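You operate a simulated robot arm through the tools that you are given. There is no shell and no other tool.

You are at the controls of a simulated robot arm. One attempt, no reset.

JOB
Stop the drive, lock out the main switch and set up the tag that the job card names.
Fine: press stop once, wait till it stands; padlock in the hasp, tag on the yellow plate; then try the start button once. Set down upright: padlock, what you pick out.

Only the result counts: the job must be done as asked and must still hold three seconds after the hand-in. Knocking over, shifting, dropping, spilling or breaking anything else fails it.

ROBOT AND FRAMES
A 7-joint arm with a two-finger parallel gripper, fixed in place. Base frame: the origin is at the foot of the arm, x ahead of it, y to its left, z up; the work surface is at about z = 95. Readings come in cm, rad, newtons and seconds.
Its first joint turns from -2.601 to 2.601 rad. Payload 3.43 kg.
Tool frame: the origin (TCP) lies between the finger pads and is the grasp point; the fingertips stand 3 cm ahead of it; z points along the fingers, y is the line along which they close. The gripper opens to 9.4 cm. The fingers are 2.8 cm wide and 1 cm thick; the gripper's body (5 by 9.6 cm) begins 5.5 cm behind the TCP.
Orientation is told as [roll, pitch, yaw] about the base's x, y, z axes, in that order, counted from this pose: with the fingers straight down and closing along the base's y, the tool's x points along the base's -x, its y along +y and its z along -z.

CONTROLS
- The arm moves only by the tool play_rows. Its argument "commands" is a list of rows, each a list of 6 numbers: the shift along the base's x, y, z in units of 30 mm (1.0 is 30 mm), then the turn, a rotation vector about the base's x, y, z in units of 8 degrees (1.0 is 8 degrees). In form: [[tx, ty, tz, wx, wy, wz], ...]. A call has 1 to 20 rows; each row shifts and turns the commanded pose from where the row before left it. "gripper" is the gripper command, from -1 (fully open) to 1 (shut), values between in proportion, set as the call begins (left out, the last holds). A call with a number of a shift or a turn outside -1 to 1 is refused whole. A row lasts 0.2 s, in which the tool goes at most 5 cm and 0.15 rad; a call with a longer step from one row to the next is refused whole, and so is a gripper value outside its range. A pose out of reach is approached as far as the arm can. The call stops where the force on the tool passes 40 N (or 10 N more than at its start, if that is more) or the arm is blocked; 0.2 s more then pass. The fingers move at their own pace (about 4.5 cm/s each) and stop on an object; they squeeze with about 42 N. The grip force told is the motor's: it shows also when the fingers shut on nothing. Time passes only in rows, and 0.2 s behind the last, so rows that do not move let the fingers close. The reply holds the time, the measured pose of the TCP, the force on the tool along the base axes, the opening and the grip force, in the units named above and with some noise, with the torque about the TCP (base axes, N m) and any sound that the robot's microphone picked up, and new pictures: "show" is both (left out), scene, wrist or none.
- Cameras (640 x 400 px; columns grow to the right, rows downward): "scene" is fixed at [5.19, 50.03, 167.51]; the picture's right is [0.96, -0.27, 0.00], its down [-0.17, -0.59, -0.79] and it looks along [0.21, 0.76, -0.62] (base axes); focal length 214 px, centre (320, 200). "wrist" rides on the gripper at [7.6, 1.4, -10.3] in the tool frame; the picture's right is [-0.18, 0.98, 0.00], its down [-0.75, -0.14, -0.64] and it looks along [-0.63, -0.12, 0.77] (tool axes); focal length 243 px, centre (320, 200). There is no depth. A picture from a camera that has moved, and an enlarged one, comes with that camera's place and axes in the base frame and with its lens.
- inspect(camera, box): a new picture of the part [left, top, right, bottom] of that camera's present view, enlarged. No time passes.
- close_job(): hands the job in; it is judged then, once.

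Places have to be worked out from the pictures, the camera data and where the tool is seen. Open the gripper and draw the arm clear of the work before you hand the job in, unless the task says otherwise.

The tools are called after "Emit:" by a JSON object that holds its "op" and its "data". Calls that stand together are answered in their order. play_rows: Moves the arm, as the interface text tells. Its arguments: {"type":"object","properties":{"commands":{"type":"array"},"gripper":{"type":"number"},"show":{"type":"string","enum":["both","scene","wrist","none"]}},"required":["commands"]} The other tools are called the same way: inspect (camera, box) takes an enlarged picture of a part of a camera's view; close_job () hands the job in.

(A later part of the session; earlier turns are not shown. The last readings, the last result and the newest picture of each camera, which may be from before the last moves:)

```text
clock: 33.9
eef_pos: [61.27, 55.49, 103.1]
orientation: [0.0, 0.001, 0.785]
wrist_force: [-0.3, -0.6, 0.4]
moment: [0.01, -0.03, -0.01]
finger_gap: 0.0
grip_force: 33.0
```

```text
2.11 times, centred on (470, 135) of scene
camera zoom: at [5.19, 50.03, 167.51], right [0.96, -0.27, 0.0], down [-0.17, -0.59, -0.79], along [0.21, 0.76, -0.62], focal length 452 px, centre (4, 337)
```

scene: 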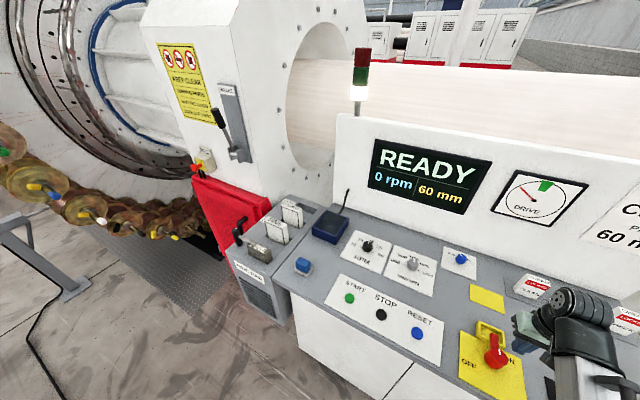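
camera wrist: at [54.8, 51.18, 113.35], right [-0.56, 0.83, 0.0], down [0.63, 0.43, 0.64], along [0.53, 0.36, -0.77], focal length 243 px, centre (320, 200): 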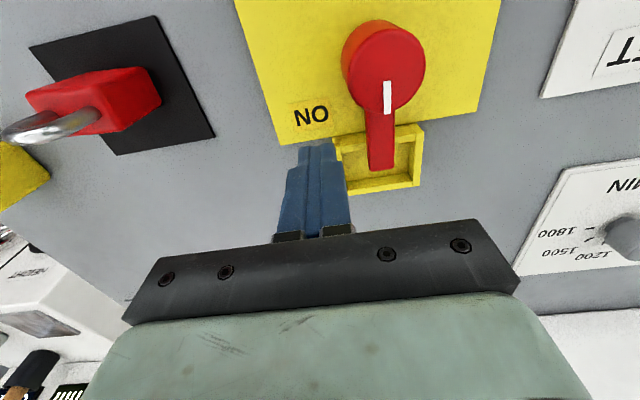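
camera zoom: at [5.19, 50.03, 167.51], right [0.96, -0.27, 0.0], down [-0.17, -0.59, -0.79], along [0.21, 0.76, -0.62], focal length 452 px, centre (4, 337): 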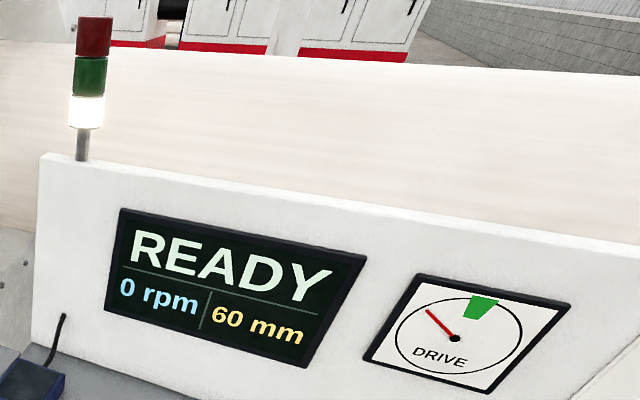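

READY with white lamp and still needle: the drive stands. I lower the closed fingers beside the lever to tip height ~97.5.

Emit:
{"op": "play_rows", "data": {"commands": [[0.03, 0.05, -0.2, 0, 0, 0], [0, 0, -0.3, 0, 0, 0], [0, 0, -0.2, 0, 0, 0], [0, 0, -0.2, 0, 0, 0], [0, 0, 0, 0, 0, 0]]}}

Emit:
{"op": "inspect", "data": {"camera": "wrist", "box": [240, 60, 560, 260]}}

Emit:
{"op": "inspect", "data": {"camera": "scene", "box": [460, 310, 580, 390]}}

```text
clock: 35.1
eef_pos: [61.48, 55.75, 100.55]
orientation: [0.001, 0.0, 0.784]
wrist_force: [0.5, -0.4, -0.2]
moment: [0.01, 0.02, -0.01]
finger_gap: 0.0
grip_force: 33.1
camera wrist: at [54.92, 51.39, 110.68], right [-0.56, 0.83, 0.0], down [0.63, 0.43, 0.64], along [0.53, 0.36, -0.77], focal length 243 px, centre (320, 200)
```

scene: 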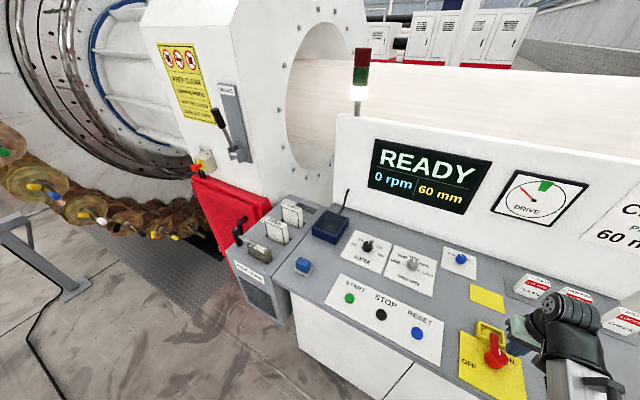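
wrist: 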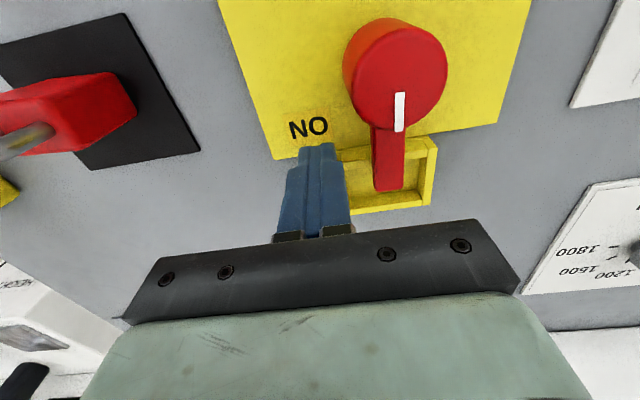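

```text
2.00 times, centred on (400, 160) of wrist
camera zoom: at [54.92, 51.39, 110.68], right [-0.56, 0.83, 0.0], down [0.63, 0.43, 0.64], along [0.53, 0.36, -0.77], focal length 485 px, centre (160, 280)
```

zoom: 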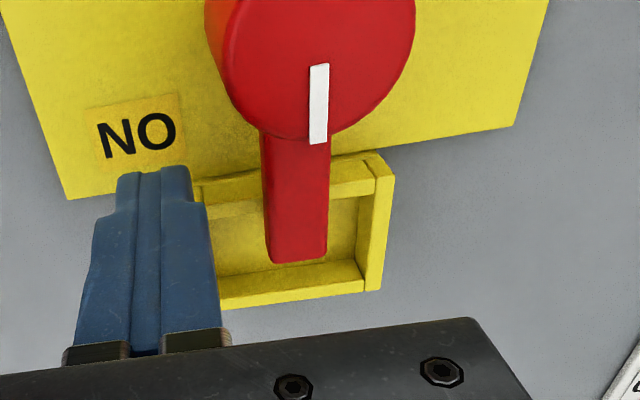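

```text
5.00 times, centred on (520, 350) of scene
camera zoom: at [5.19, 50.03, 167.51], right [0.96, -0.27, 0.0], down [-0.17, -0.59, -0.79], along [0.21, 0.76, -0.62], focal length 1072 px, centre (-680, -550)
```

zoom: 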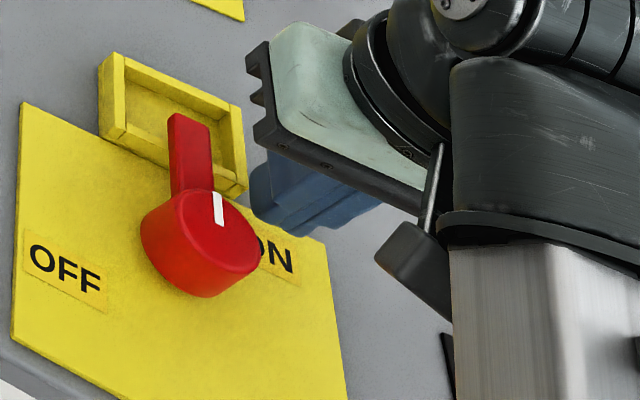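

The tips are beside the lever, just above the rim. I push the lever along the arc, first part.

Emit:
{"op": "play_rows", "data": {"commands": [[-0.113, 0.11, 0, 0, 0, 0], [-0.113, 0.11, 0, 0, 0, 0], [-0.113, 0.11, 0, 0, 0, 0], [-0.113, 0.11, 0, 0, 0, 0], [-0.113, 0.11, 0, 0, 0, 0], [-0.071, 0.141, 0, 0, 0, 0], [-0.071, 0.141, 0, 0, 0, 0], [-0.1, 0.147, 0, 0, 0, 0], [-0.1, 0.147, 0, 0, 0, 0]]}}

Emit:
{"op": "inspect", "data": {"camera": "wrist", "box": [240, 60, 560, 260]}}

```text
clock: 37.1
eef_pos: [58.62, 59.19, 100.61]
orientation: [0.0, 0.0, 0.785]
wrist_force: [-0.1, 0.2, 0.0]
moment: [-0.06, -0.01, 0.04]
finger_gap: 0.0
grip_force: 33.4
camera wrist: at [52.17, 54.77, 110.69], right [-0.56, 0.83, 0.0], down [0.63, 0.43, 0.64], along [0.53, 0.36, -0.77], focal length 243 px, centre (320, 200)
```

scene: 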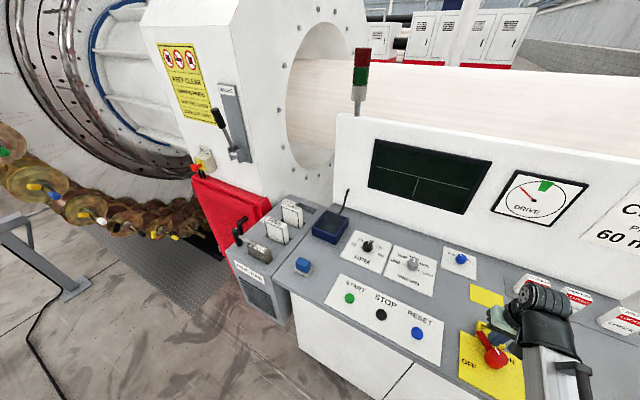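
wrist: 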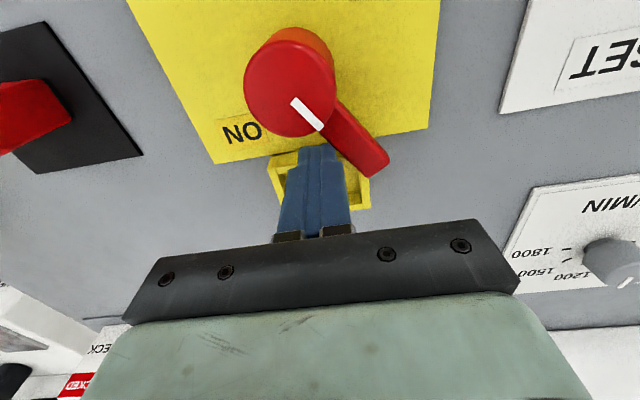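

```text
2.00 times, centred on (400, 160) of wrist
camera zoom: at [52.17, 54.77, 110.69], right [-0.56, 0.83, 0.0], down [0.63, 0.43, 0.64], along [0.53, 0.36, -0.77], focal length 485 px, centre (160, 280)
```

zoom: 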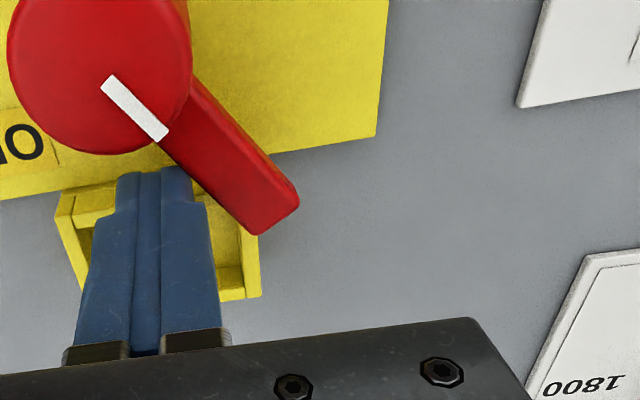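

The lever turns easily (about 40° now, display dark). I continue the arc to the OFF position.

Emit:
{"op": "play_rows", "data": {"commands": [[-0.159, 0.124, 0, 0, 0, 0], [-0.159, 0.124, 0, 0, 0, 0], [-0.206, 0.088, 0, 0, 0, 0], [-0.206, 0.088, 0, 0, 0, 0], [-0.23, 0.018, 0, 0, 0, 0], [-0.23, 0.018, 0, 0, 0, 0], [-0.1, -0.02, 0, 0, 0, 0]]}}

Emit:
{"op": "inspect", "data": {"camera": "wrist", "box": [160, 0, 480, 200]}}

```text
clock: 38.7
eef_pos: [54.84, 60.33, 100.38]
orientation: [0.0, 0.0, 0.787]
wrist_force: [-0.3, -0.3, 0.9]
moment: [0.0, -0.03, 0.0]
finger_gap: 0.0
grip_force: 32.9
camera wrist: at [48.31, 55.98, 110.62], right [-0.56, 0.83, 0.0], down [0.63, 0.43, 0.64], along [0.53, 0.36, -0.77], focal length 243 px, centre (320, 200)
```

scene: 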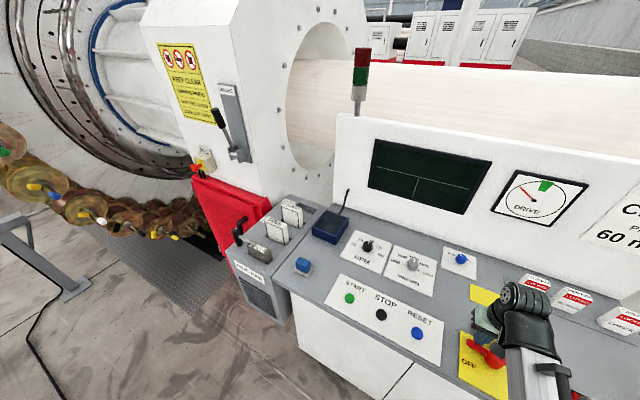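
wrist: 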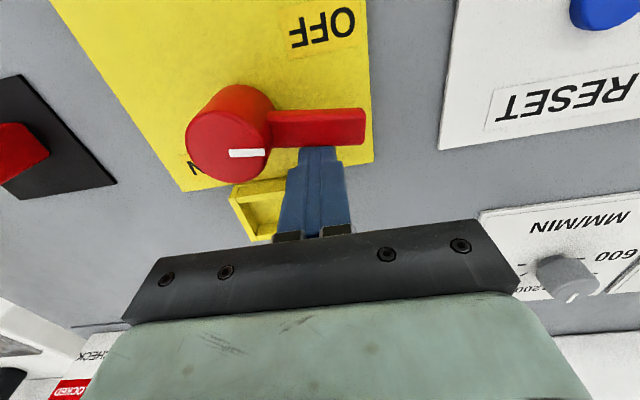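

```text
2.00 times, centred on (320, 100) of wrist
camera zoom: at [48.31, 55.98, 110.62], right [-0.56, 0.83, 0.0], down [0.63, 0.43, 0.64], along [0.53, 0.36, -0.77], focal length 485 px, centre (320, 400)
```

zoom: 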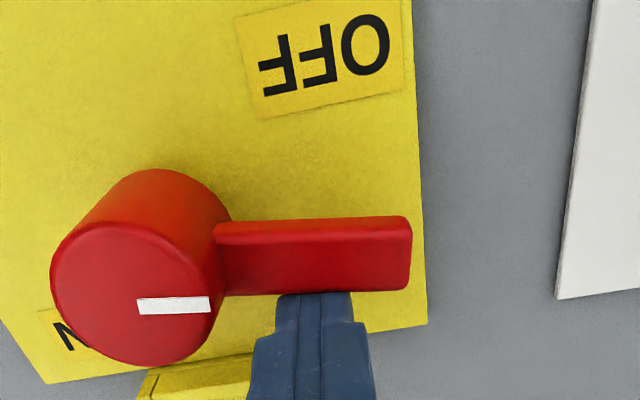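

The lever is at about 82°. I push the remaining bit to the quarter-turn.

Emit:
{"op": "play_rows", "data": {"commands": [[-0.06, -0.012, 0, 0, 0, 0], [-0.06, -0.012, 0, 0, 0, 0], [-0.06, -0.02, 0, 0, 0, 0], [-0.06, -0.03, 0, 0, 0, 0], [-0.03, -0.03, 0, 0, 0, 0]], "show": "wrist"}}

Emit:
{"op": "inspect", "data": {"camera": "wrist", "box": [160, 0, 480, 200]}}

```text
clock: 39.9
eef_pos: [54.1, 60.21, 100.41]
orientation: [0.0, 0.002, 0.786]
wrist_force: [7.3, 7.1, -2.8]
moment: [0.19, -0.17, 0.02]
finger_gap: 0.0
grip_force: 33.3
camera wrist: at [47.57, 55.75, 110.63], right [-0.56, 0.83, 0.0], down [0.63, 0.43, 0.64], along [0.53, 0.36, -0.77], focal length 243 px, centre (320, 200)
```

wrist: 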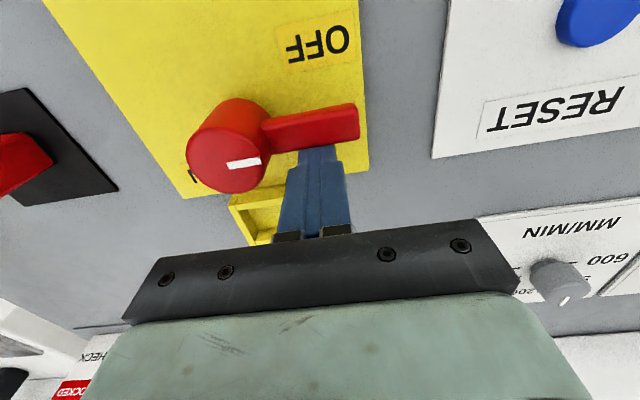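

```text
2.00 times, centred on (320, 100) of wrist
camera zoom: at [47.57, 55.75, 110.63], right [-0.56, 0.83, 0.0], down [0.63, 0.43, 0.64], along [0.53, 0.36, -0.77], focal length 485 px, centre (320, 400)
```

zoom: 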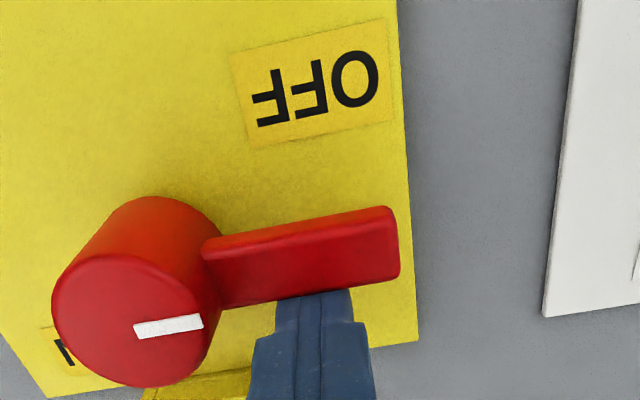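

The end stop pushes back with about 10 N and the lever is parallel to the OFF label: quarter-turn done. I back off, lift and take a look from above.

Emit:
{"op": "play_rows", "data": {"commands": [[0.15, 0.15, 0, 0, 0, 0], [0.15, 0.15, 0.1, 0, 0, 0], [0.1, 0.1, 0.4, 0, 0, 0], [0.1, -0.1, 0.6, 0, 0, 0], [0.3, -0.3, 0.7, 0, 0, 0], [0.4, -0.4, 0.6, 0, 0, 0], [0.3, -0.3, 0.4, 0, 0, 0], [0.2, -0.2, 0.2, 0, 0, 0]]}}

Emit:
{"op": "inspect", "data": {"camera": "wrist", "box": [300, 0, 500, 160]}}

Emit:
{"op": "inspect", "data": {"camera": "scene", "box": [440, 300, 600, 400]}}

```text
clock: 41.7
eef_pos: [59.11, 57.3, 109.56]
orientation: [-0.001, 0.002, 0.785]
wrist_force: [-0.9, -0.2, -0.2]
moment: [-0.03, -0.01, -0.01]
finger_gap: 0.01
grip_force: 33.1
camera wrist: at [52.7, 52.89, 119.73], right [-0.56, 0.83, 0.0], down [0.63, 0.43, 0.64], along [0.53, 0.36, -0.77], focal length 243 px, centre (320, 200)
```

scene: 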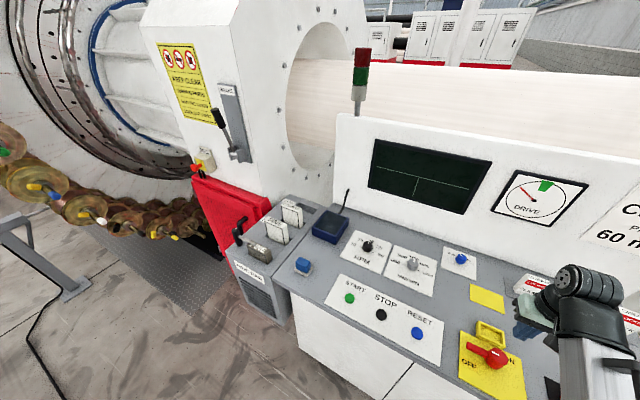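
wrist: 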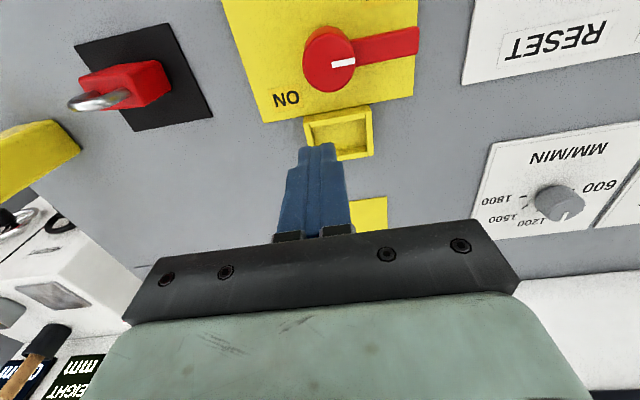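

```text
2.50 times, centred on (400, 80) of wrist
camera zoom: at [52.7, 52.89, 119.73], right [-0.56, 0.83, 0.0], down [0.63, 0.43, 0.64], along [0.53, 0.36, -0.77], focal length 606 px, centre (120, 500)
```

zoom: 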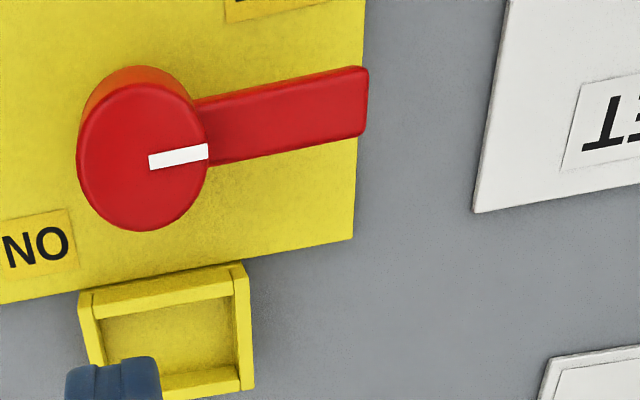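

```text
4.00 times, centred on (520, 350) of scene
camera zoom: at [5.19, 50.03, 167.51], right [0.96, -0.27, 0.0], down [-0.17, -0.59, -0.79], along [0.21, 0.76, -0.62], focal length 858 px, centre (-480, -400)
```

zoom: 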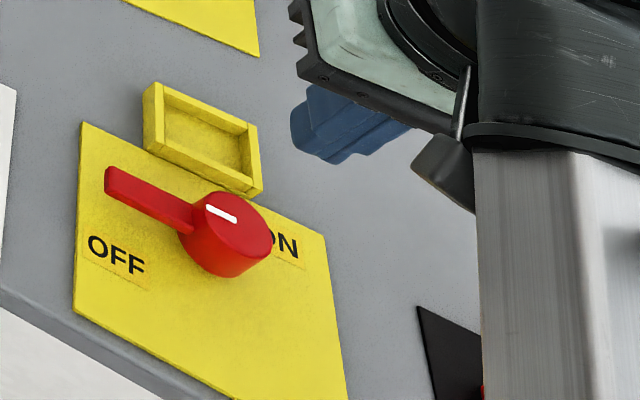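

The lever is clearly at OFF and the panel is dark. The tray's rim centres on about (60.6, 60.7), inner about 5×4 cm. Next, with the gripper opened, I hover over the padlock near (66.6, 42.8).

Emit:
{"op": "play_rows", "data": {"commands": [[0.1, -0.2, 0.1, 0, 0, 0], [0.2, -0.4, 0.1, 0, 0, 0], [0.28, -0.54, 0, 0, 0, 0], [0.28, -0.54, 0, 0, 0, 0], [0.28, -0.54, 0, 0, 0, 0], [0.28, -0.54, 0, 0, 0, 0], [0.28, -0.54, 0, 0, 0, 0], [0.28, -0.54, 0, 0, 0, 0], [0.28, -0.54, 0, 0, 0, 0], [0.16, -0.34, 0, 0, 0, 0], [0.08, -0.13, 0, 0, 0, 0], [0, 0, 0, 0, 0, 0]], "gripper": -1}}

Emit:
{"op": "inspect", "data": {"camera": "wrist", "box": [220, 40, 460, 190]}}

```text
clock: 44.3
eef_pos: [66.5, 42.89, 110.04]
orientation: [0.001, 0.002, 0.785]
wrist_force: [-0.7, -0.5, 0.1]
moment: [0.01, 0.0, 0.01]
finger_gap: 9.4
grip_force: 0.0
camera wrist: at [60.05, 38.53, 120.24], right [-0.56, 0.83, 0.0], down [0.63, 0.43, 0.64], along [0.53, 0.36, -0.77], focal length 243 px, centre (320, 200)
```

scene: 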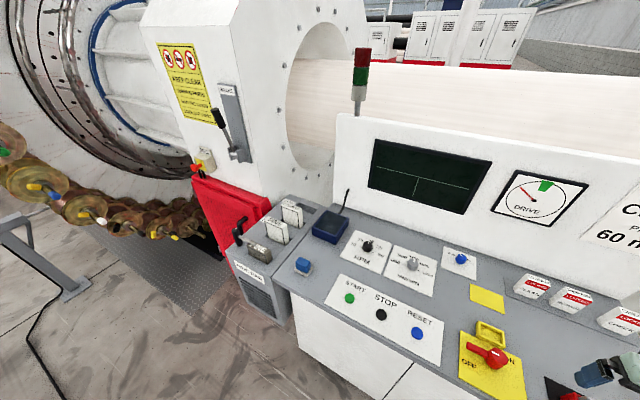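
wrist: 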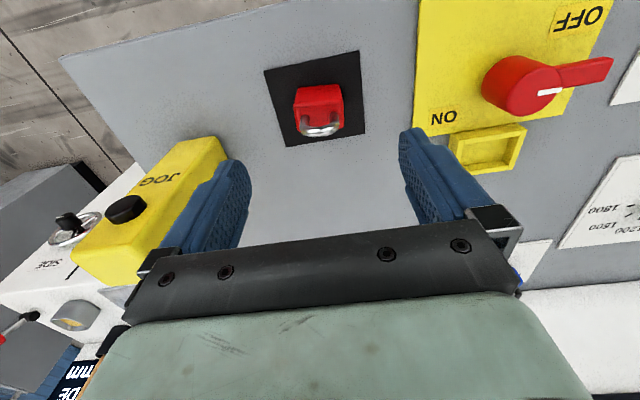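

```text
2.67 times, centred on (340, 115) of wrist
camera zoom: at [60.05, 38.53, 120.24], right [-0.56, 0.83, 0.0], down [0.63, 0.43, 0.64], along [0.53, 0.36, -0.77], focal length 647 px, centre (267, 427)
```

zoom: 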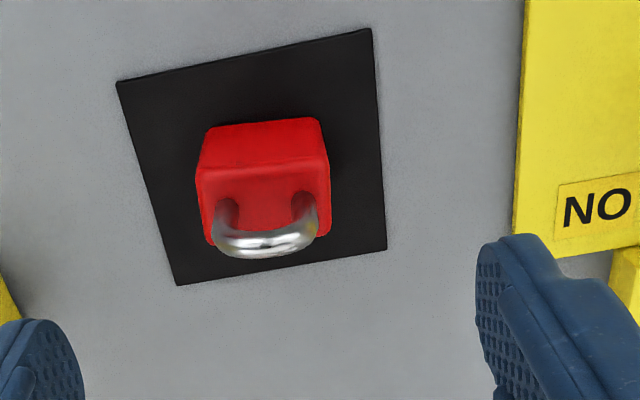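

The padlock's centre is about (66.4, 42.85), body 4×2.4 cm, top z ~99.9, well centred under the open gripper. I narrow the fingers to ~6.5 cm (JOG pendant is nearby) and descend to TCP z ≈ 100.5.

Emit:
{"op": "play_rows", "data": {"commands": [[-0.03, -0.01, 0, 0, 0, 0], [0, 0, -0.3, 0, 0, 0], [0, 0, -0.5, 0, 0, 0], [0, 0, -0.5, 0, 0, 0], [0, 0, -0.5, 0, 0, 0], [0, 0, -0.5, 0, 0, 0], [0, 0, -0.4, 0, 0, 0], [0, 0, 0, 0, 0, 0]], "gripper": -0.4}}

Emit:
{"op": "inspect", "data": {"camera": "wrist", "box": [200, 60, 440, 240]}}

Emit:
{"op": "inspect", "data": {"camera": "scene", "box": [540, 330, 640, 400]}}

```text
clock: 46.1
eef_pos: [66.44, 42.91, 101.89]
orientation: [0.002, 0.002, 0.786]
wrist_force: [-0.6, 0.1, -0.1]
moment: [-0.01, 0.0, -0.01]
finger_gap: 6.55
grip_force: 0.1
camera wrist: at [60.0, 38.53, 112.04], right [-0.56, 0.83, 0.0], down [0.63, 0.43, 0.64], along [0.53, 0.36, -0.77], focal length 243 px, centre (320, 200)
```

scene: 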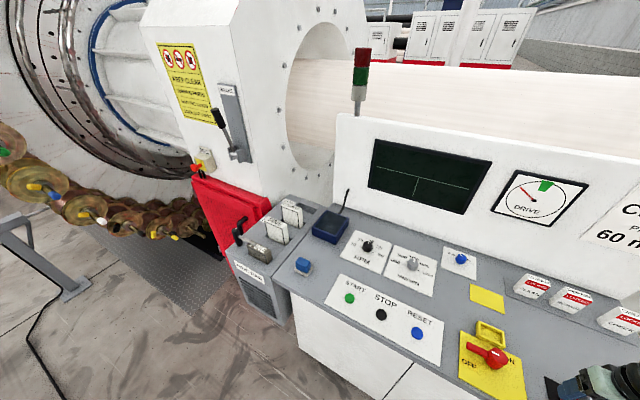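
wrist: 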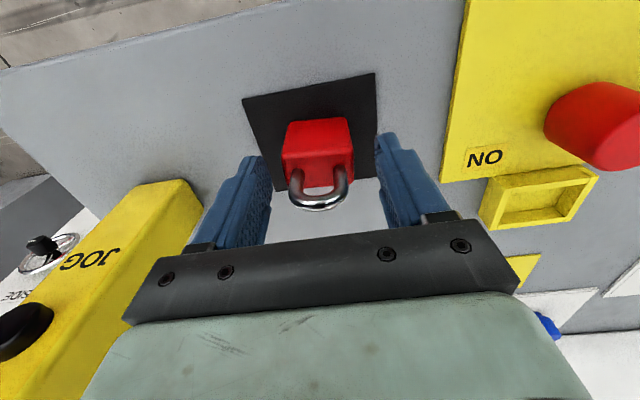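

```text
2.22 times, centred on (320, 150) of wrist
camera zoom: at [60.0, 38.53, 112.04], right [-0.56, 0.83, 0.0], down [0.63, 0.43, 0.64], along [0.53, 0.36, -0.77], focal length 539 px, centre (320, 311)
```

zoom: 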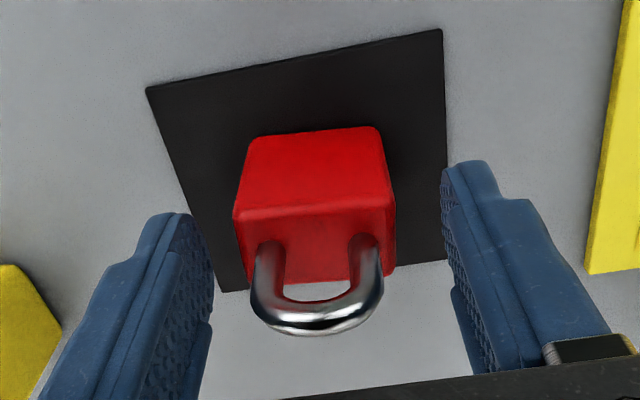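

```text
5.71 times, centred on (590, 365) of scene
camera zoom: at [5.19, 50.03, 167.51], right [0.96, -0.27, 0.0], down [-0.17, -0.59, -0.79], along [0.21, 0.76, -0.62], focal length 1226 px, centre (-1223, -743)
```

zoom: 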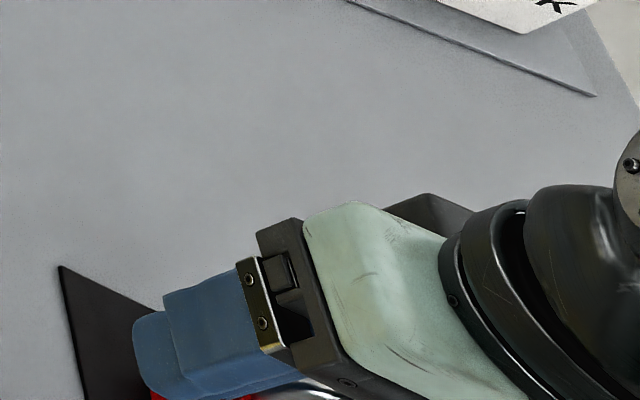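

Fingers straddle the body evenly. I go down the last 1.3 cm and close on the padlock.

Emit:
{"op": "play_rows", "data": {"commands": [[0, 0, -0.25, 0, 0, 0], [0, 0, -0.2, 0, 0, 0], [0, 0, 0, 0, 0, 0]], "show": "none"}}

Emit:
{"op": "play_rows", "data": {"commands": [[0, 0, 0, 0, 0, 0], [0, 0, 0, 0, 0, 0], [0, 0, 0, 0, 0, 0], [0, 0, 0, 0, 0, 0], [0, 0, 0, 0, 0, 0]], "gripper": 1, "show": "wrist"}}

```text
clock: 46.9
eef_pos: [66.51, 42.9, 100.48]
orientation: [0.0, 0.002, 0.787]
wrist_force: [0.1, 0.3, -0.3]
moment: [0.01, 0.0, 0.0]
finger_gap: 6.55
grip_force: 0.1
```

```text
clock: 48.1
eef_pos: [66.59, 42.89, 100.48]
orientation: [-0.001, 0.001, 0.785]
wrist_force: [0.5, -0.3, 2.5]
moment: [-0.11, 0.01, 0.03]
finger_gap: 4.54
grip_force: 42.6
camera wrist: at [60.07, 38.4, 110.72], right [-0.56, 0.83, 0.0], down [0.63, 0.43, 0.64], along [0.53, 0.36, -0.77], focal length 243 px, centre (320, 200)
```

wrist: 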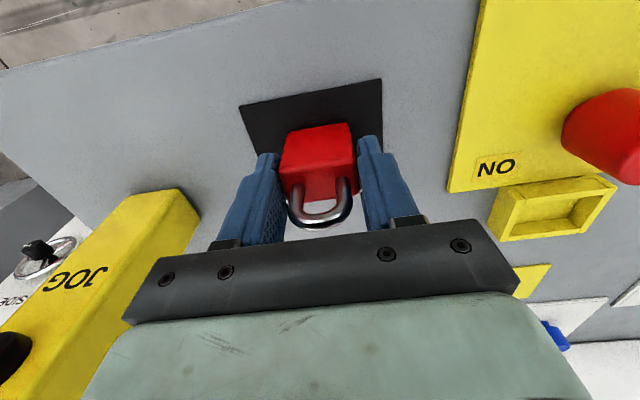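

Gripped at 4.54 cm. I lift gently by 6.5 cm and carry it over toward the tray.

Emit:
{"op": "play_rows", "data": {"commands": [[0, 0, 0.1, 0, 0, 0], [0, 0, 0.3, 0, 0, 0], [0, 0, 0.4, 0, 0, 0], [0, 0, 0.5, 0, 0, 0], [0, 0, 0.5, 0, 0, 0], [0, 0.1, 0.3, 0, 0, 0], [-0.1, 0.3, 0.1, 0, 0, 0], [-0.16, 0.5, 0, 0, 0, 0], [-0.18, 0.54, 0, 0, 0, 0], [-0.2, 0.6, 0, 0, 0, 0], [-0.2, 0.6, 0, 0, 0, 0], [-0.2, 0.6, 0, 0, 0, 0], [-0.2, 0.6, 0, 0, 0, 0], [-0.2, 0.6, 0, 0, 0, 0], [-0.2, 0.6, 0, 0, 0, 0], [-0.18, 0.5, 0, 0, 0, 0], [-0.12, 0.3, 0, 0, 0, 0], [-0.06, 0.12, 0, 0, 0, 0], [0, 0, 0, 0, 0, 0]]}}

Emit:
{"op": "inspect", "data": {"camera": "wrist", "box": [200, 40, 440, 240]}}

Emit:
{"op": "inspect", "data": {"camera": "scene", "box": [440, 280, 580, 380]}}

```text
clock: 52.1
eef_pos: [60.34, 60.59, 107.36]
orientation: [-0.001, 0.002, 0.784]
wrist_force: [0.8, -0.6, -1.2]
moment: [-0.01, -0.01, -0.02]
finger_gap: 4.13
grip_force: 41.3
camera wrist: at [53.88, 56.31, 117.51], right [-0.56, 0.83, 0.0], down [0.63, 0.43, 0.64], along [0.53, 0.36, -0.77], focal length 243 px, centre (320, 200)
```

scene: 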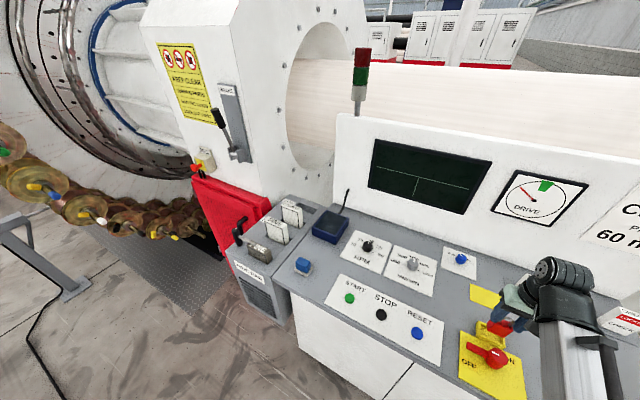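
wrist: 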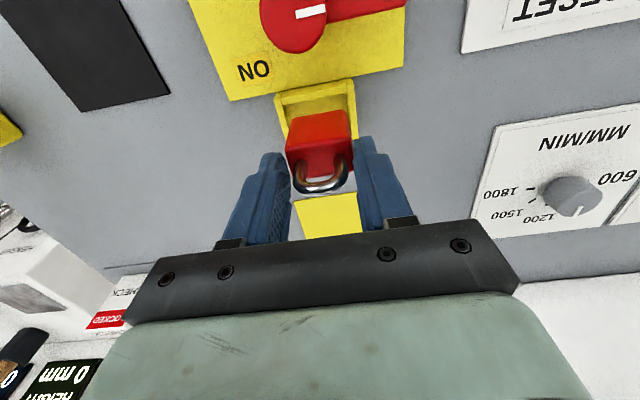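

```text
2.00 times, centred on (320, 140) of wrist
camera zoom: at [53.88, 56.31, 117.51], right [-0.56, 0.83, 0.0], down [0.63, 0.43, 0.64], along [0.53, 0.36, -0.77], focal length 485 px, centre (320, 320)
```

zoom: 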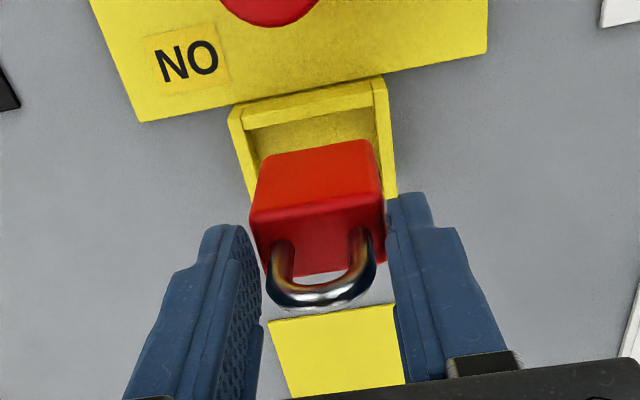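

```text
4.00 times, centred on (510, 330) of scene
camera zoom: at [5.19, 50.03, 167.51], right [0.96, -0.27, 0.0], down [-0.17, -0.59, -0.79], along [0.21, 0.76, -0.62], focal length 858 px, centre (-440, -320)
```

zoom: 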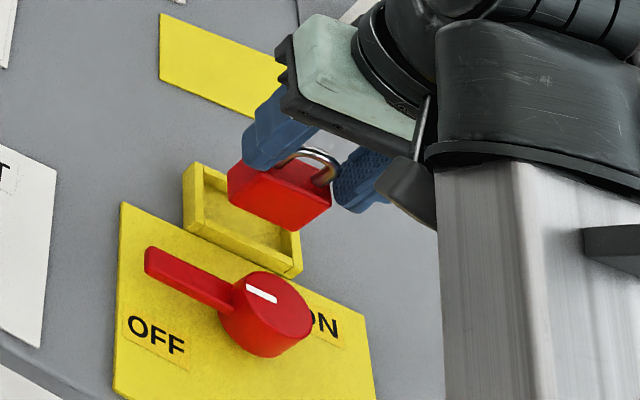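

The padlock has slid down in the grip: its bottom is near z 99.5, held by its upper edge only. I avoid any jerks, centre it the last 2 mm over the tray and lower slowly.

Emit:
{"op": "play_rows", "data": {"commands": [[0.03, 0.02, -0.05, 0, 0, 0], [0.03, 0.02, -0.08, 0, 0, 0], [0, 0, -0.1, 0, 0, 0], [0, 0, -0.1, 0, 0, 0], [0, 0, -0.1, 0, 0, 0], [0, 0, -0.1, 0, 0, 0]]}}

Emit:
{"op": "inspect", "data": {"camera": "wrist", "box": [240, 60, 400, 220]}}

Emit:
{"op": "inspect", "data": {"camera": "scene", "box": [460, 300, 560, 370]}}

```text
clock: 53.5
eef_pos: [60.69, 60.79, 105.68]
orientation: [0.001, 0.001, 0.785]
wrist_force: [-0.6, 0.2, -2.1]
moment: [0.05, 0.03, 0.01]
finger_gap: 4.12
grip_force: 41.9
camera wrist: at [54.21, 56.41, 115.83], right [-0.56, 0.83, 0.0], down [0.63, 0.43, 0.64], along [0.53, 0.36, -0.77], focal length 243 px, centre (320, 200)
```

scene: 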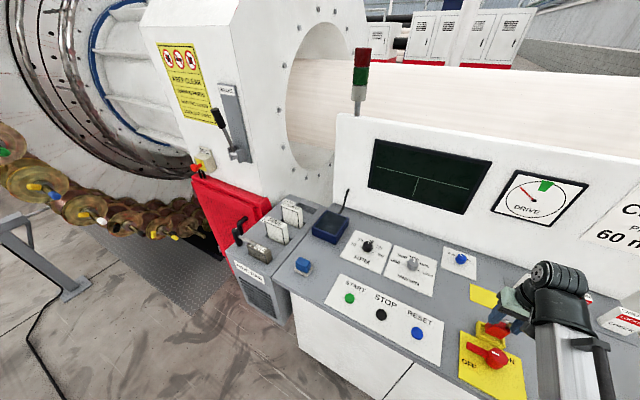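
wrist: 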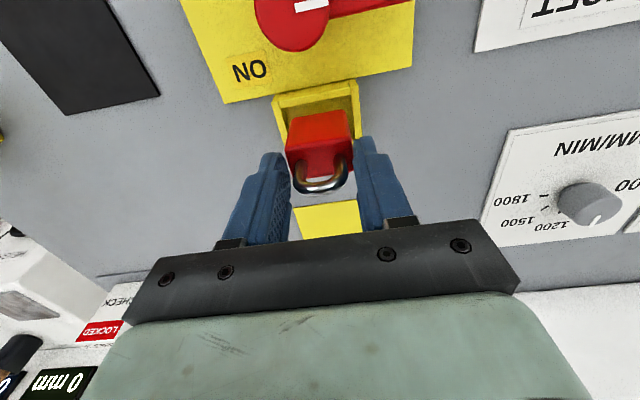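

```text
2.50 times, centred on (320, 140) of wrist
camera zoom: at [54.21, 56.41, 115.83], right [-0.56, 0.83, 0.0], down [0.63, 0.43, 0.64], along [0.53, 0.36, -0.77], focal length 606 px, centre (320, 350)
```

zoom: 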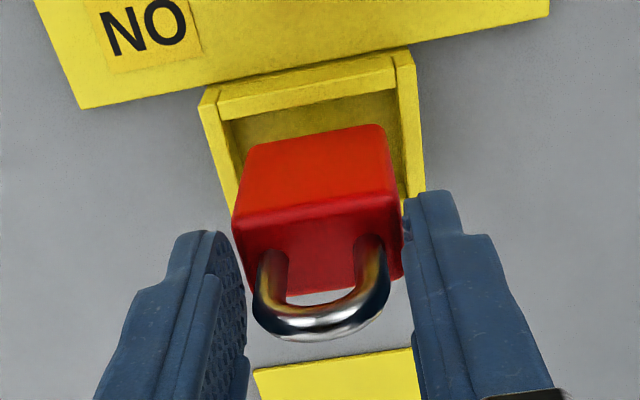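

```text
5.71 times, centred on (510, 335) of scene
camera zoom: at [5.19, 50.03, 167.51], right [0.96, -0.27, 0.0], down [-0.17, -0.59, -0.79], along [0.21, 0.76, -0.62], focal length 1226 px, centre (-766, -571)
```

zoom: 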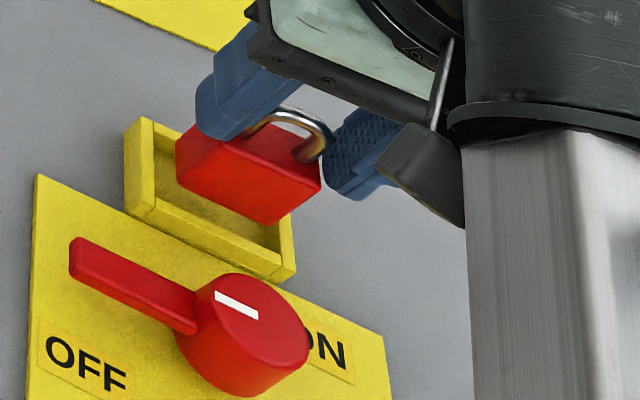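

The padlock holds steady (gap 4.12), with its bottom about z 97.8 and well centred over the tray opening. I lower on in small steps.

Emit:
{"op": "play_rows", "data": {"commands": [[0, 0, -0.08, 0, 0, 0], [0, 0, -0.1, 0, 0, 0], [0, 0, -0.1, 0, 0, 0], [0, 0, -0.1, 0, 0, 0], [0, 0, -0.1, 0, 0, 0], [0, 0, 0, 0, 0, 0]]}}

Emit:
{"op": "inspect", "data": {"camera": "wrist", "box": [240, 60, 400, 220]}}

Emit:
{"op": "inspect", "data": {"camera": "scene", "box": [460, 300, 560, 370]}}

```text
clock: 54.9
eef_pos: [60.7, 60.63, 104.2]
orientation: [0.0, 0.002, 0.784]
wrist_force: [0.1, -0.4, -1.1]
moment: [0.02, 0.01, 0.0]
finger_gap: 4.12
grip_force: 42.5
camera wrist: at [54.19, 56.26, 114.4], right [-0.56, 0.83, 0.0], down [0.63, 0.43, 0.64], along [0.53, 0.36, -0.77], focal length 243 px, centre (320, 200)
```

scene: 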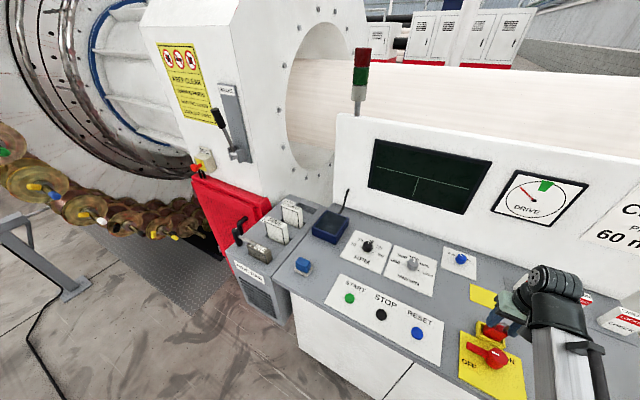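
wrist: 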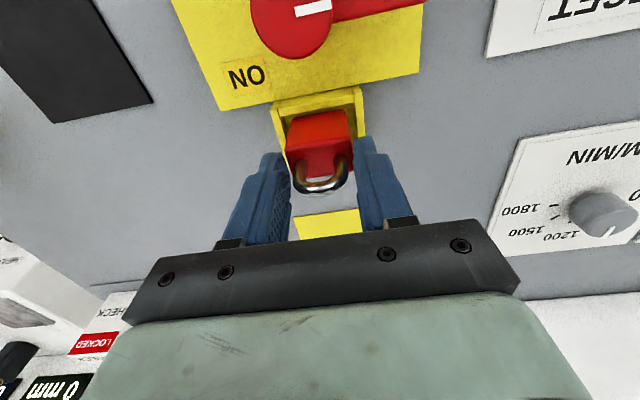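

```text
2.50 times, centred on (320, 140) of wrist
camera zoom: at [54.19, 56.26, 114.4], right [-0.56, 0.83, 0.0], down [0.63, 0.43, 0.64], along [0.53, 0.36, -0.77], focal length 606 px, centre (320, 350)
```

zoom: 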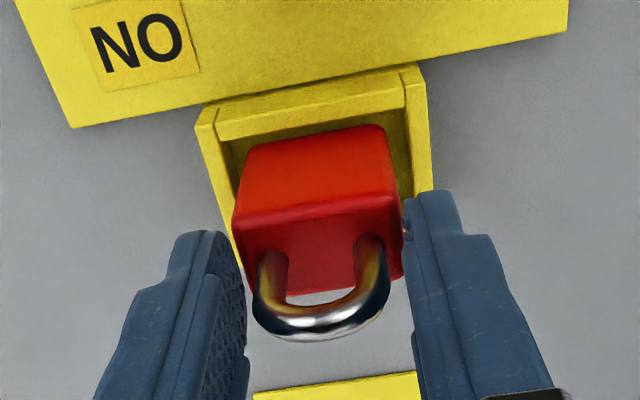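

```text
5.71 times, centred on (510, 335) of scene
camera zoom: at [5.19, 50.03, 167.51], right [0.96, -0.27, 0.0], down [-0.17, -0.59, -0.79], along [0.21, 0.76, -0.62], focal length 1226 px, centre (-766, -571)
```

zoom: 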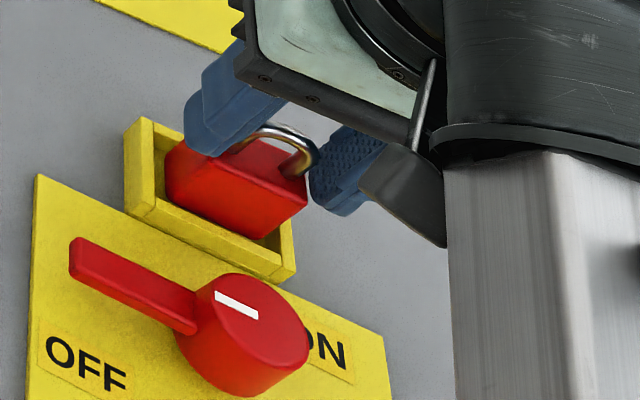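

It is entering the tray cleanly. I continue in finer steps until it rests.

Emit:
{"op": "play_rows", "data": {"commands": [[0, 0, -0.06, 0, 0, 0], [0, 0, -0.06, 0, 0, 0], [0, 0, -0.06, 0, 0, 0], [0, 0, 0, 0, 0, 0]]}}

Emit:
{"op": "inspect", "data": {"camera": "wrist", "box": [240, 60, 400, 220]}}

Emit:
{"op": "inspect", "data": {"camera": "scene", "box": [460, 300, 560, 370]}}

```text
clock: 55.9
eef_pos: [60.73, 60.68, 103.73]
orientation: [0.0, 0.004, 0.786]
wrist_force: [0.1, -0.3, -1.2]
moment: [0.0, 0.0, 0.0]
finger_gap: 4.13
grip_force: 41.9
camera wrist: at [54.2, 56.39, 113.83], right [-0.56, 0.83, 0.0], down [0.63, 0.43, 0.64], along [0.53, 0.36, -0.77], focal length 243 px, centre (320, 200)
```

scene: 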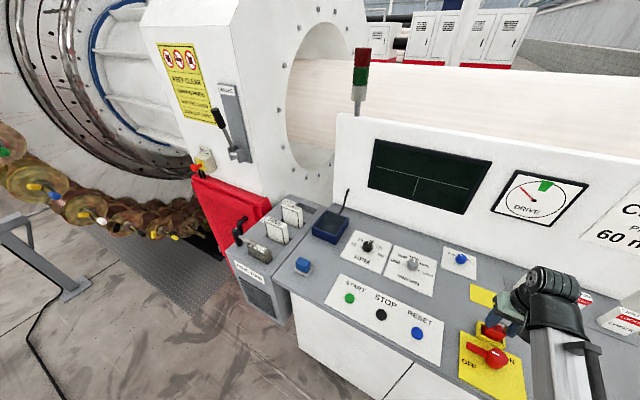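
wrist: 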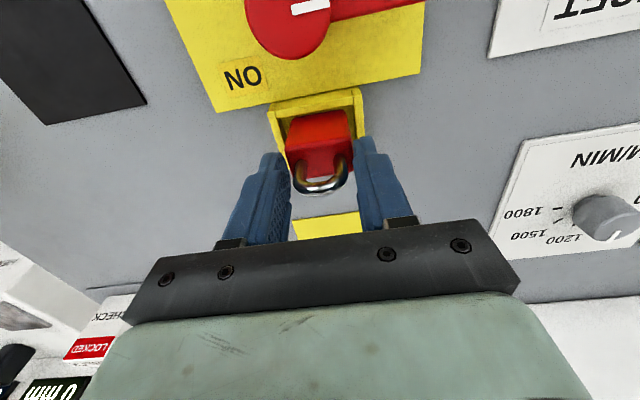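

```text
2.50 times, centred on (320, 140) of wrist
camera zoom: at [54.2, 56.39, 113.83], right [-0.56, 0.83, 0.0], down [0.63, 0.43, 0.64], along [0.53, 0.36, -0.77], focal length 606 px, centre (320, 350)
```

zoom: 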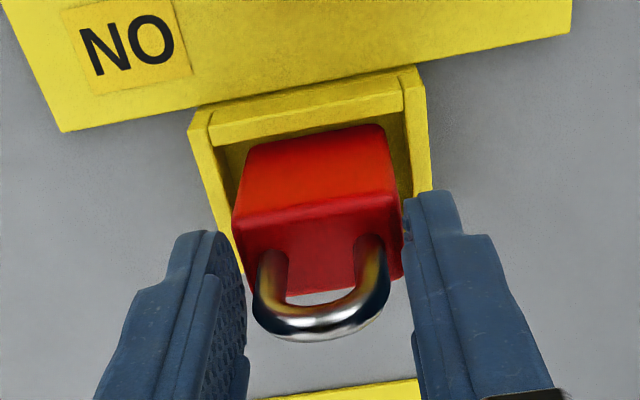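

```text
5.71 times, centred on (510, 335) of scene
camera zoom: at [5.19, 50.03, 167.51], right [0.96, -0.27, 0.0], down [-0.17, -0.59, -0.79], along [0.21, 0.76, -0.62], focal length 1226 px, centre (-766, -571)
```

zoom: 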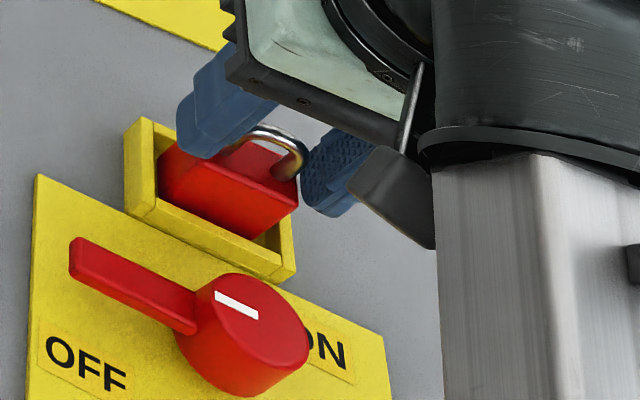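

Still free. I keep lowering gently and watch the vertical force.

Emit:
{"op": "play_rows", "data": {"commands": [[0, 0, -0.05, 0, 0, 0], [0, 0, -0.05, 0, 0, 0], [0, 0, 0, 0, 0, 0]], "show": "none"}}

Emit:
{"op": "play_rows", "data": {"commands": [[0, 0, -0.05, 0, 0, 0], [0, 0, -0.05, 0, 0, 0], [0, 0, 0, 0, 0, 0]], "show": "wrist"}}

Emit:
{"op": "inspect", "data": {"camera": "scene", "box": [460, 300, 560, 370]}}

```text
clock: 56.7
eef_pos: [60.79, 60.76, 103.57]
orientation: [0.0, -0.001, 0.785]
wrist_force: [-2.9, 4.3, 27.0]
moment: [-0.04, 0.09, -0.01]
finger_gap: 4.14
grip_force: 42.5
```

```text
clock: 57.5
eef_pos: [60.69, 60.83, 103.26]
orientation: [0.0, -0.001, 0.784]
wrist_force: [-1.1, 2.5, 32.1]
moment: [0.1, 0.1, 0.29]
finger_gap: 4.1
grip_force: 42.0
camera wrist: at [54.19, 56.34, 113.35], right [-0.56, 0.83, 0.0], down [0.63, 0.43, 0.64], along [0.53, 0.36, -0.77], focal length 243 px, centre (320, 200)
```

wrist: 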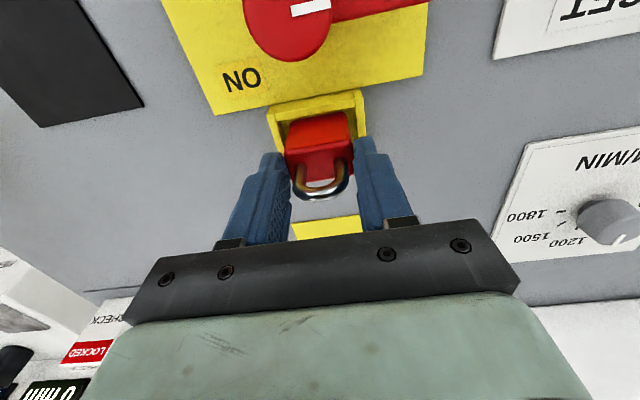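

```text
5.71 times, centred on (510, 335) of scene
camera zoom: at [5.19, 50.03, 167.51], right [0.96, -0.27, 0.0], down [-0.17, -0.59, -0.79], along [0.21, 0.76, -0.62], focal length 1226 px, centre (-766, -571)
```

zoom: 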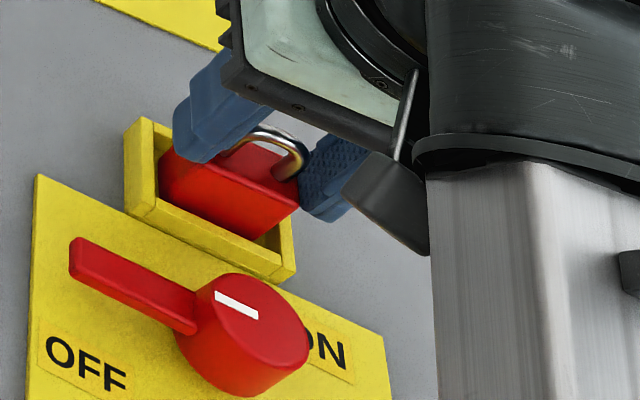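

The padlock rests on the tray floor (30 N). I open the fingers to release it, easing the pressure.

Emit:
{"op": "play_rows", "data": {"commands": [[0, 0, 0.03, 0, 0, 0], [0, 0, 0.03, 0, 0, 0], [0, 0, 0, 0, 0, 0], [0, 0, 0, 0, 0, 0]], "gripper": -0.3}}

Emit:
{"op": "inspect", "data": {"camera": "wrist", "box": [240, 60, 400, 220]}}

Emit:
{"op": "inspect", "data": {"camera": "scene", "box": [460, 300, 560, 370]}}

```text
clock: 58.5
eef_pos: [60.74, 60.69, 103.15]
orientation: [-0.001, 0.002, 0.786]
wrist_force: [0.3, 0.9, 0.5]
moment: [0.01, -0.05, 0.01]
finger_gap: 6.1
grip_force: 0.1
camera wrist: at [54.23, 56.38, 113.4], right [-0.56, 0.83, 0.0], down [0.63, 0.43, 0.64], along [0.53, 0.36, -0.77], focal length 243 px, centre (320, 200)
```

scene: 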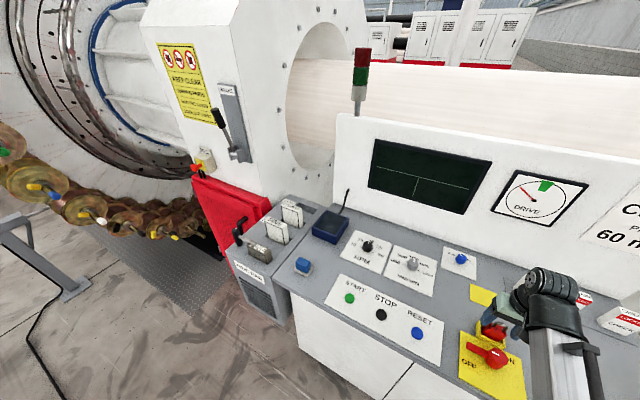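
wrist: 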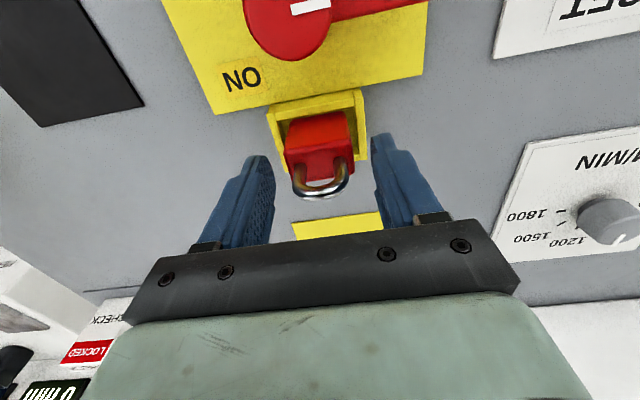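

```text
2.50 times, centred on (320, 140) of wrist
camera zoom: at [54.23, 56.38, 113.4], right [-0.56, 0.83, 0.0], down [0.63, 0.43, 0.64], along [0.53, 0.36, -0.77], focal length 606 px, centre (320, 350)
```

zoom: 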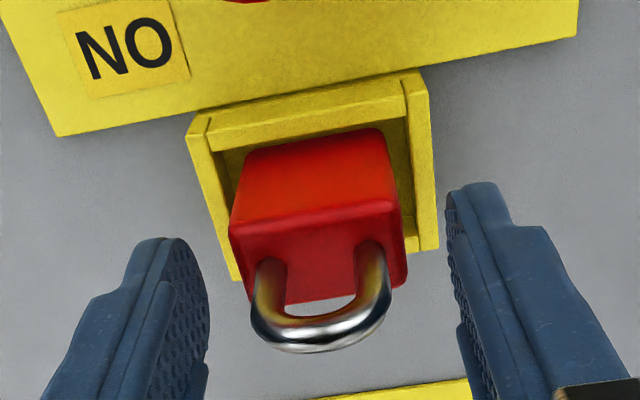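

```text
5.71 times, centred on (510, 335) of scene
camera zoom: at [5.19, 50.03, 167.51], right [0.96, -0.27, 0.0], down [-0.17, -0.59, -0.79], along [0.21, 0.76, -0.62], focal length 1226 px, centre (-766, -571)
```

zoom: 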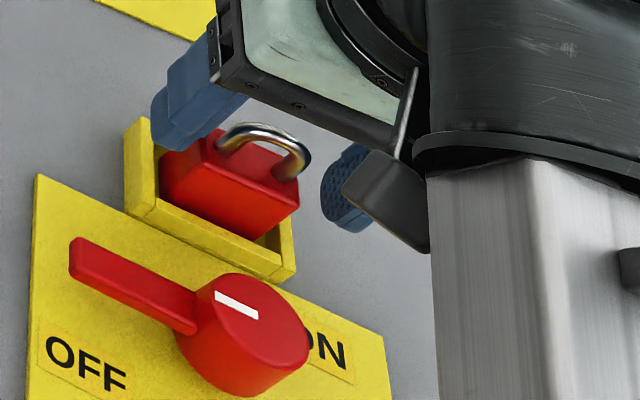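

The padlock stands upright in the hasp tray. I raise straight up, then go look at the tags.

Emit:
{"op": "play_rows", "data": {"commands": [[0, 0, 0.2, 0, 0, 0], [0, 0, 0.4, 0, 0, 0], [0, 0, 0.5, 0, 0, 0], [0, 0, 0.5, 0, 0, 0], [0, 0, 0.5, 0, 0, 0], [0, 0, 0.4, 0, 0, 0], [0, 0, 0.3, 0, 0, 0], [0.3, -0.2, 0.1, 0, 0, 0], [0.5, -0.3, 0, 0, 0, 0], [0.6, -0.3, 0, 0, 0, 0], [0.6, -0.3, 0, 0, 0, 0], [0.6, -0.3, 0, 0, 0, 0], [0.5, -0.2, 0, 0, 0, 0], [0.3, -0.1, 0, 0, 0, 0]]}}

Emit:
{"op": "inspect", "data": {"camera": "scene", "box": [420, 290, 560, 380]}}

```text
clock: 61.5
eef_pos: [71.0, 55.88, 112.03]
orientation: [0.0, 0.003, 0.785]
wrist_force: [0.0, 0.4, 0.0]
moment: [0.0, 0.0, -0.02]
finger_gap: 6.09
grip_force: 0.0
camera wrist: at [64.48, 51.44, 122.16], right [-0.56, 0.83, 0.0], down [0.63, 0.43, 0.64], along [0.53, 0.36, -0.77], focal length 243 px, centre (320, 200)
```

scene: 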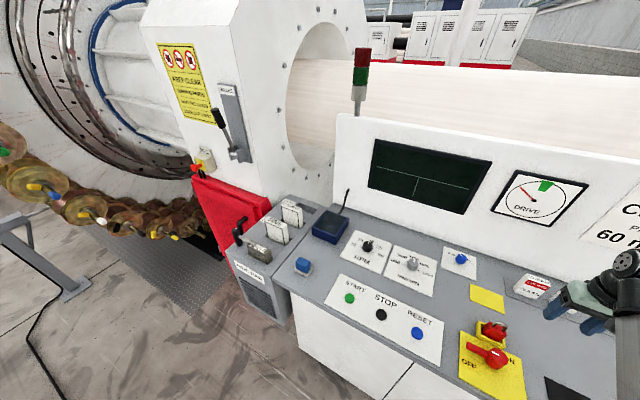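
wrist: 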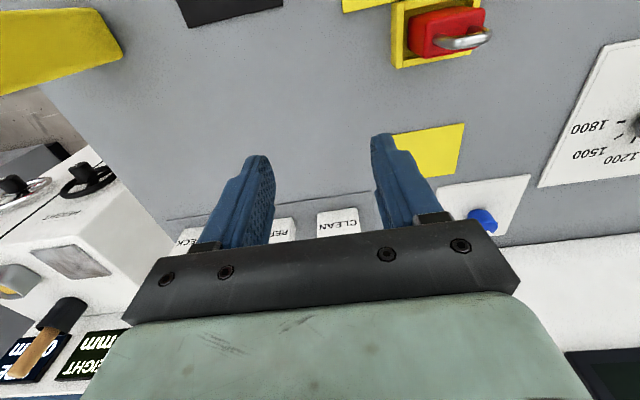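

```text
4.44 times, centred on (490, 335) of scene
camera zoom: at [5.19, 50.03, 167.51], right [0.96, -0.27, 0.0], down [-0.17, -0.59, -0.79], along [0.21, 0.76, -0.62], focal length 953 px, centre (-436, -400)
```

zoom: 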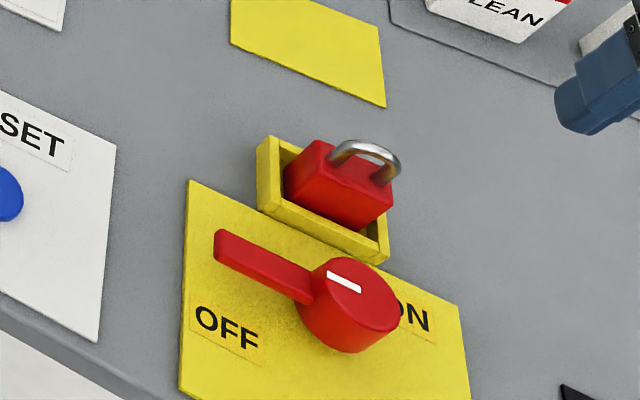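

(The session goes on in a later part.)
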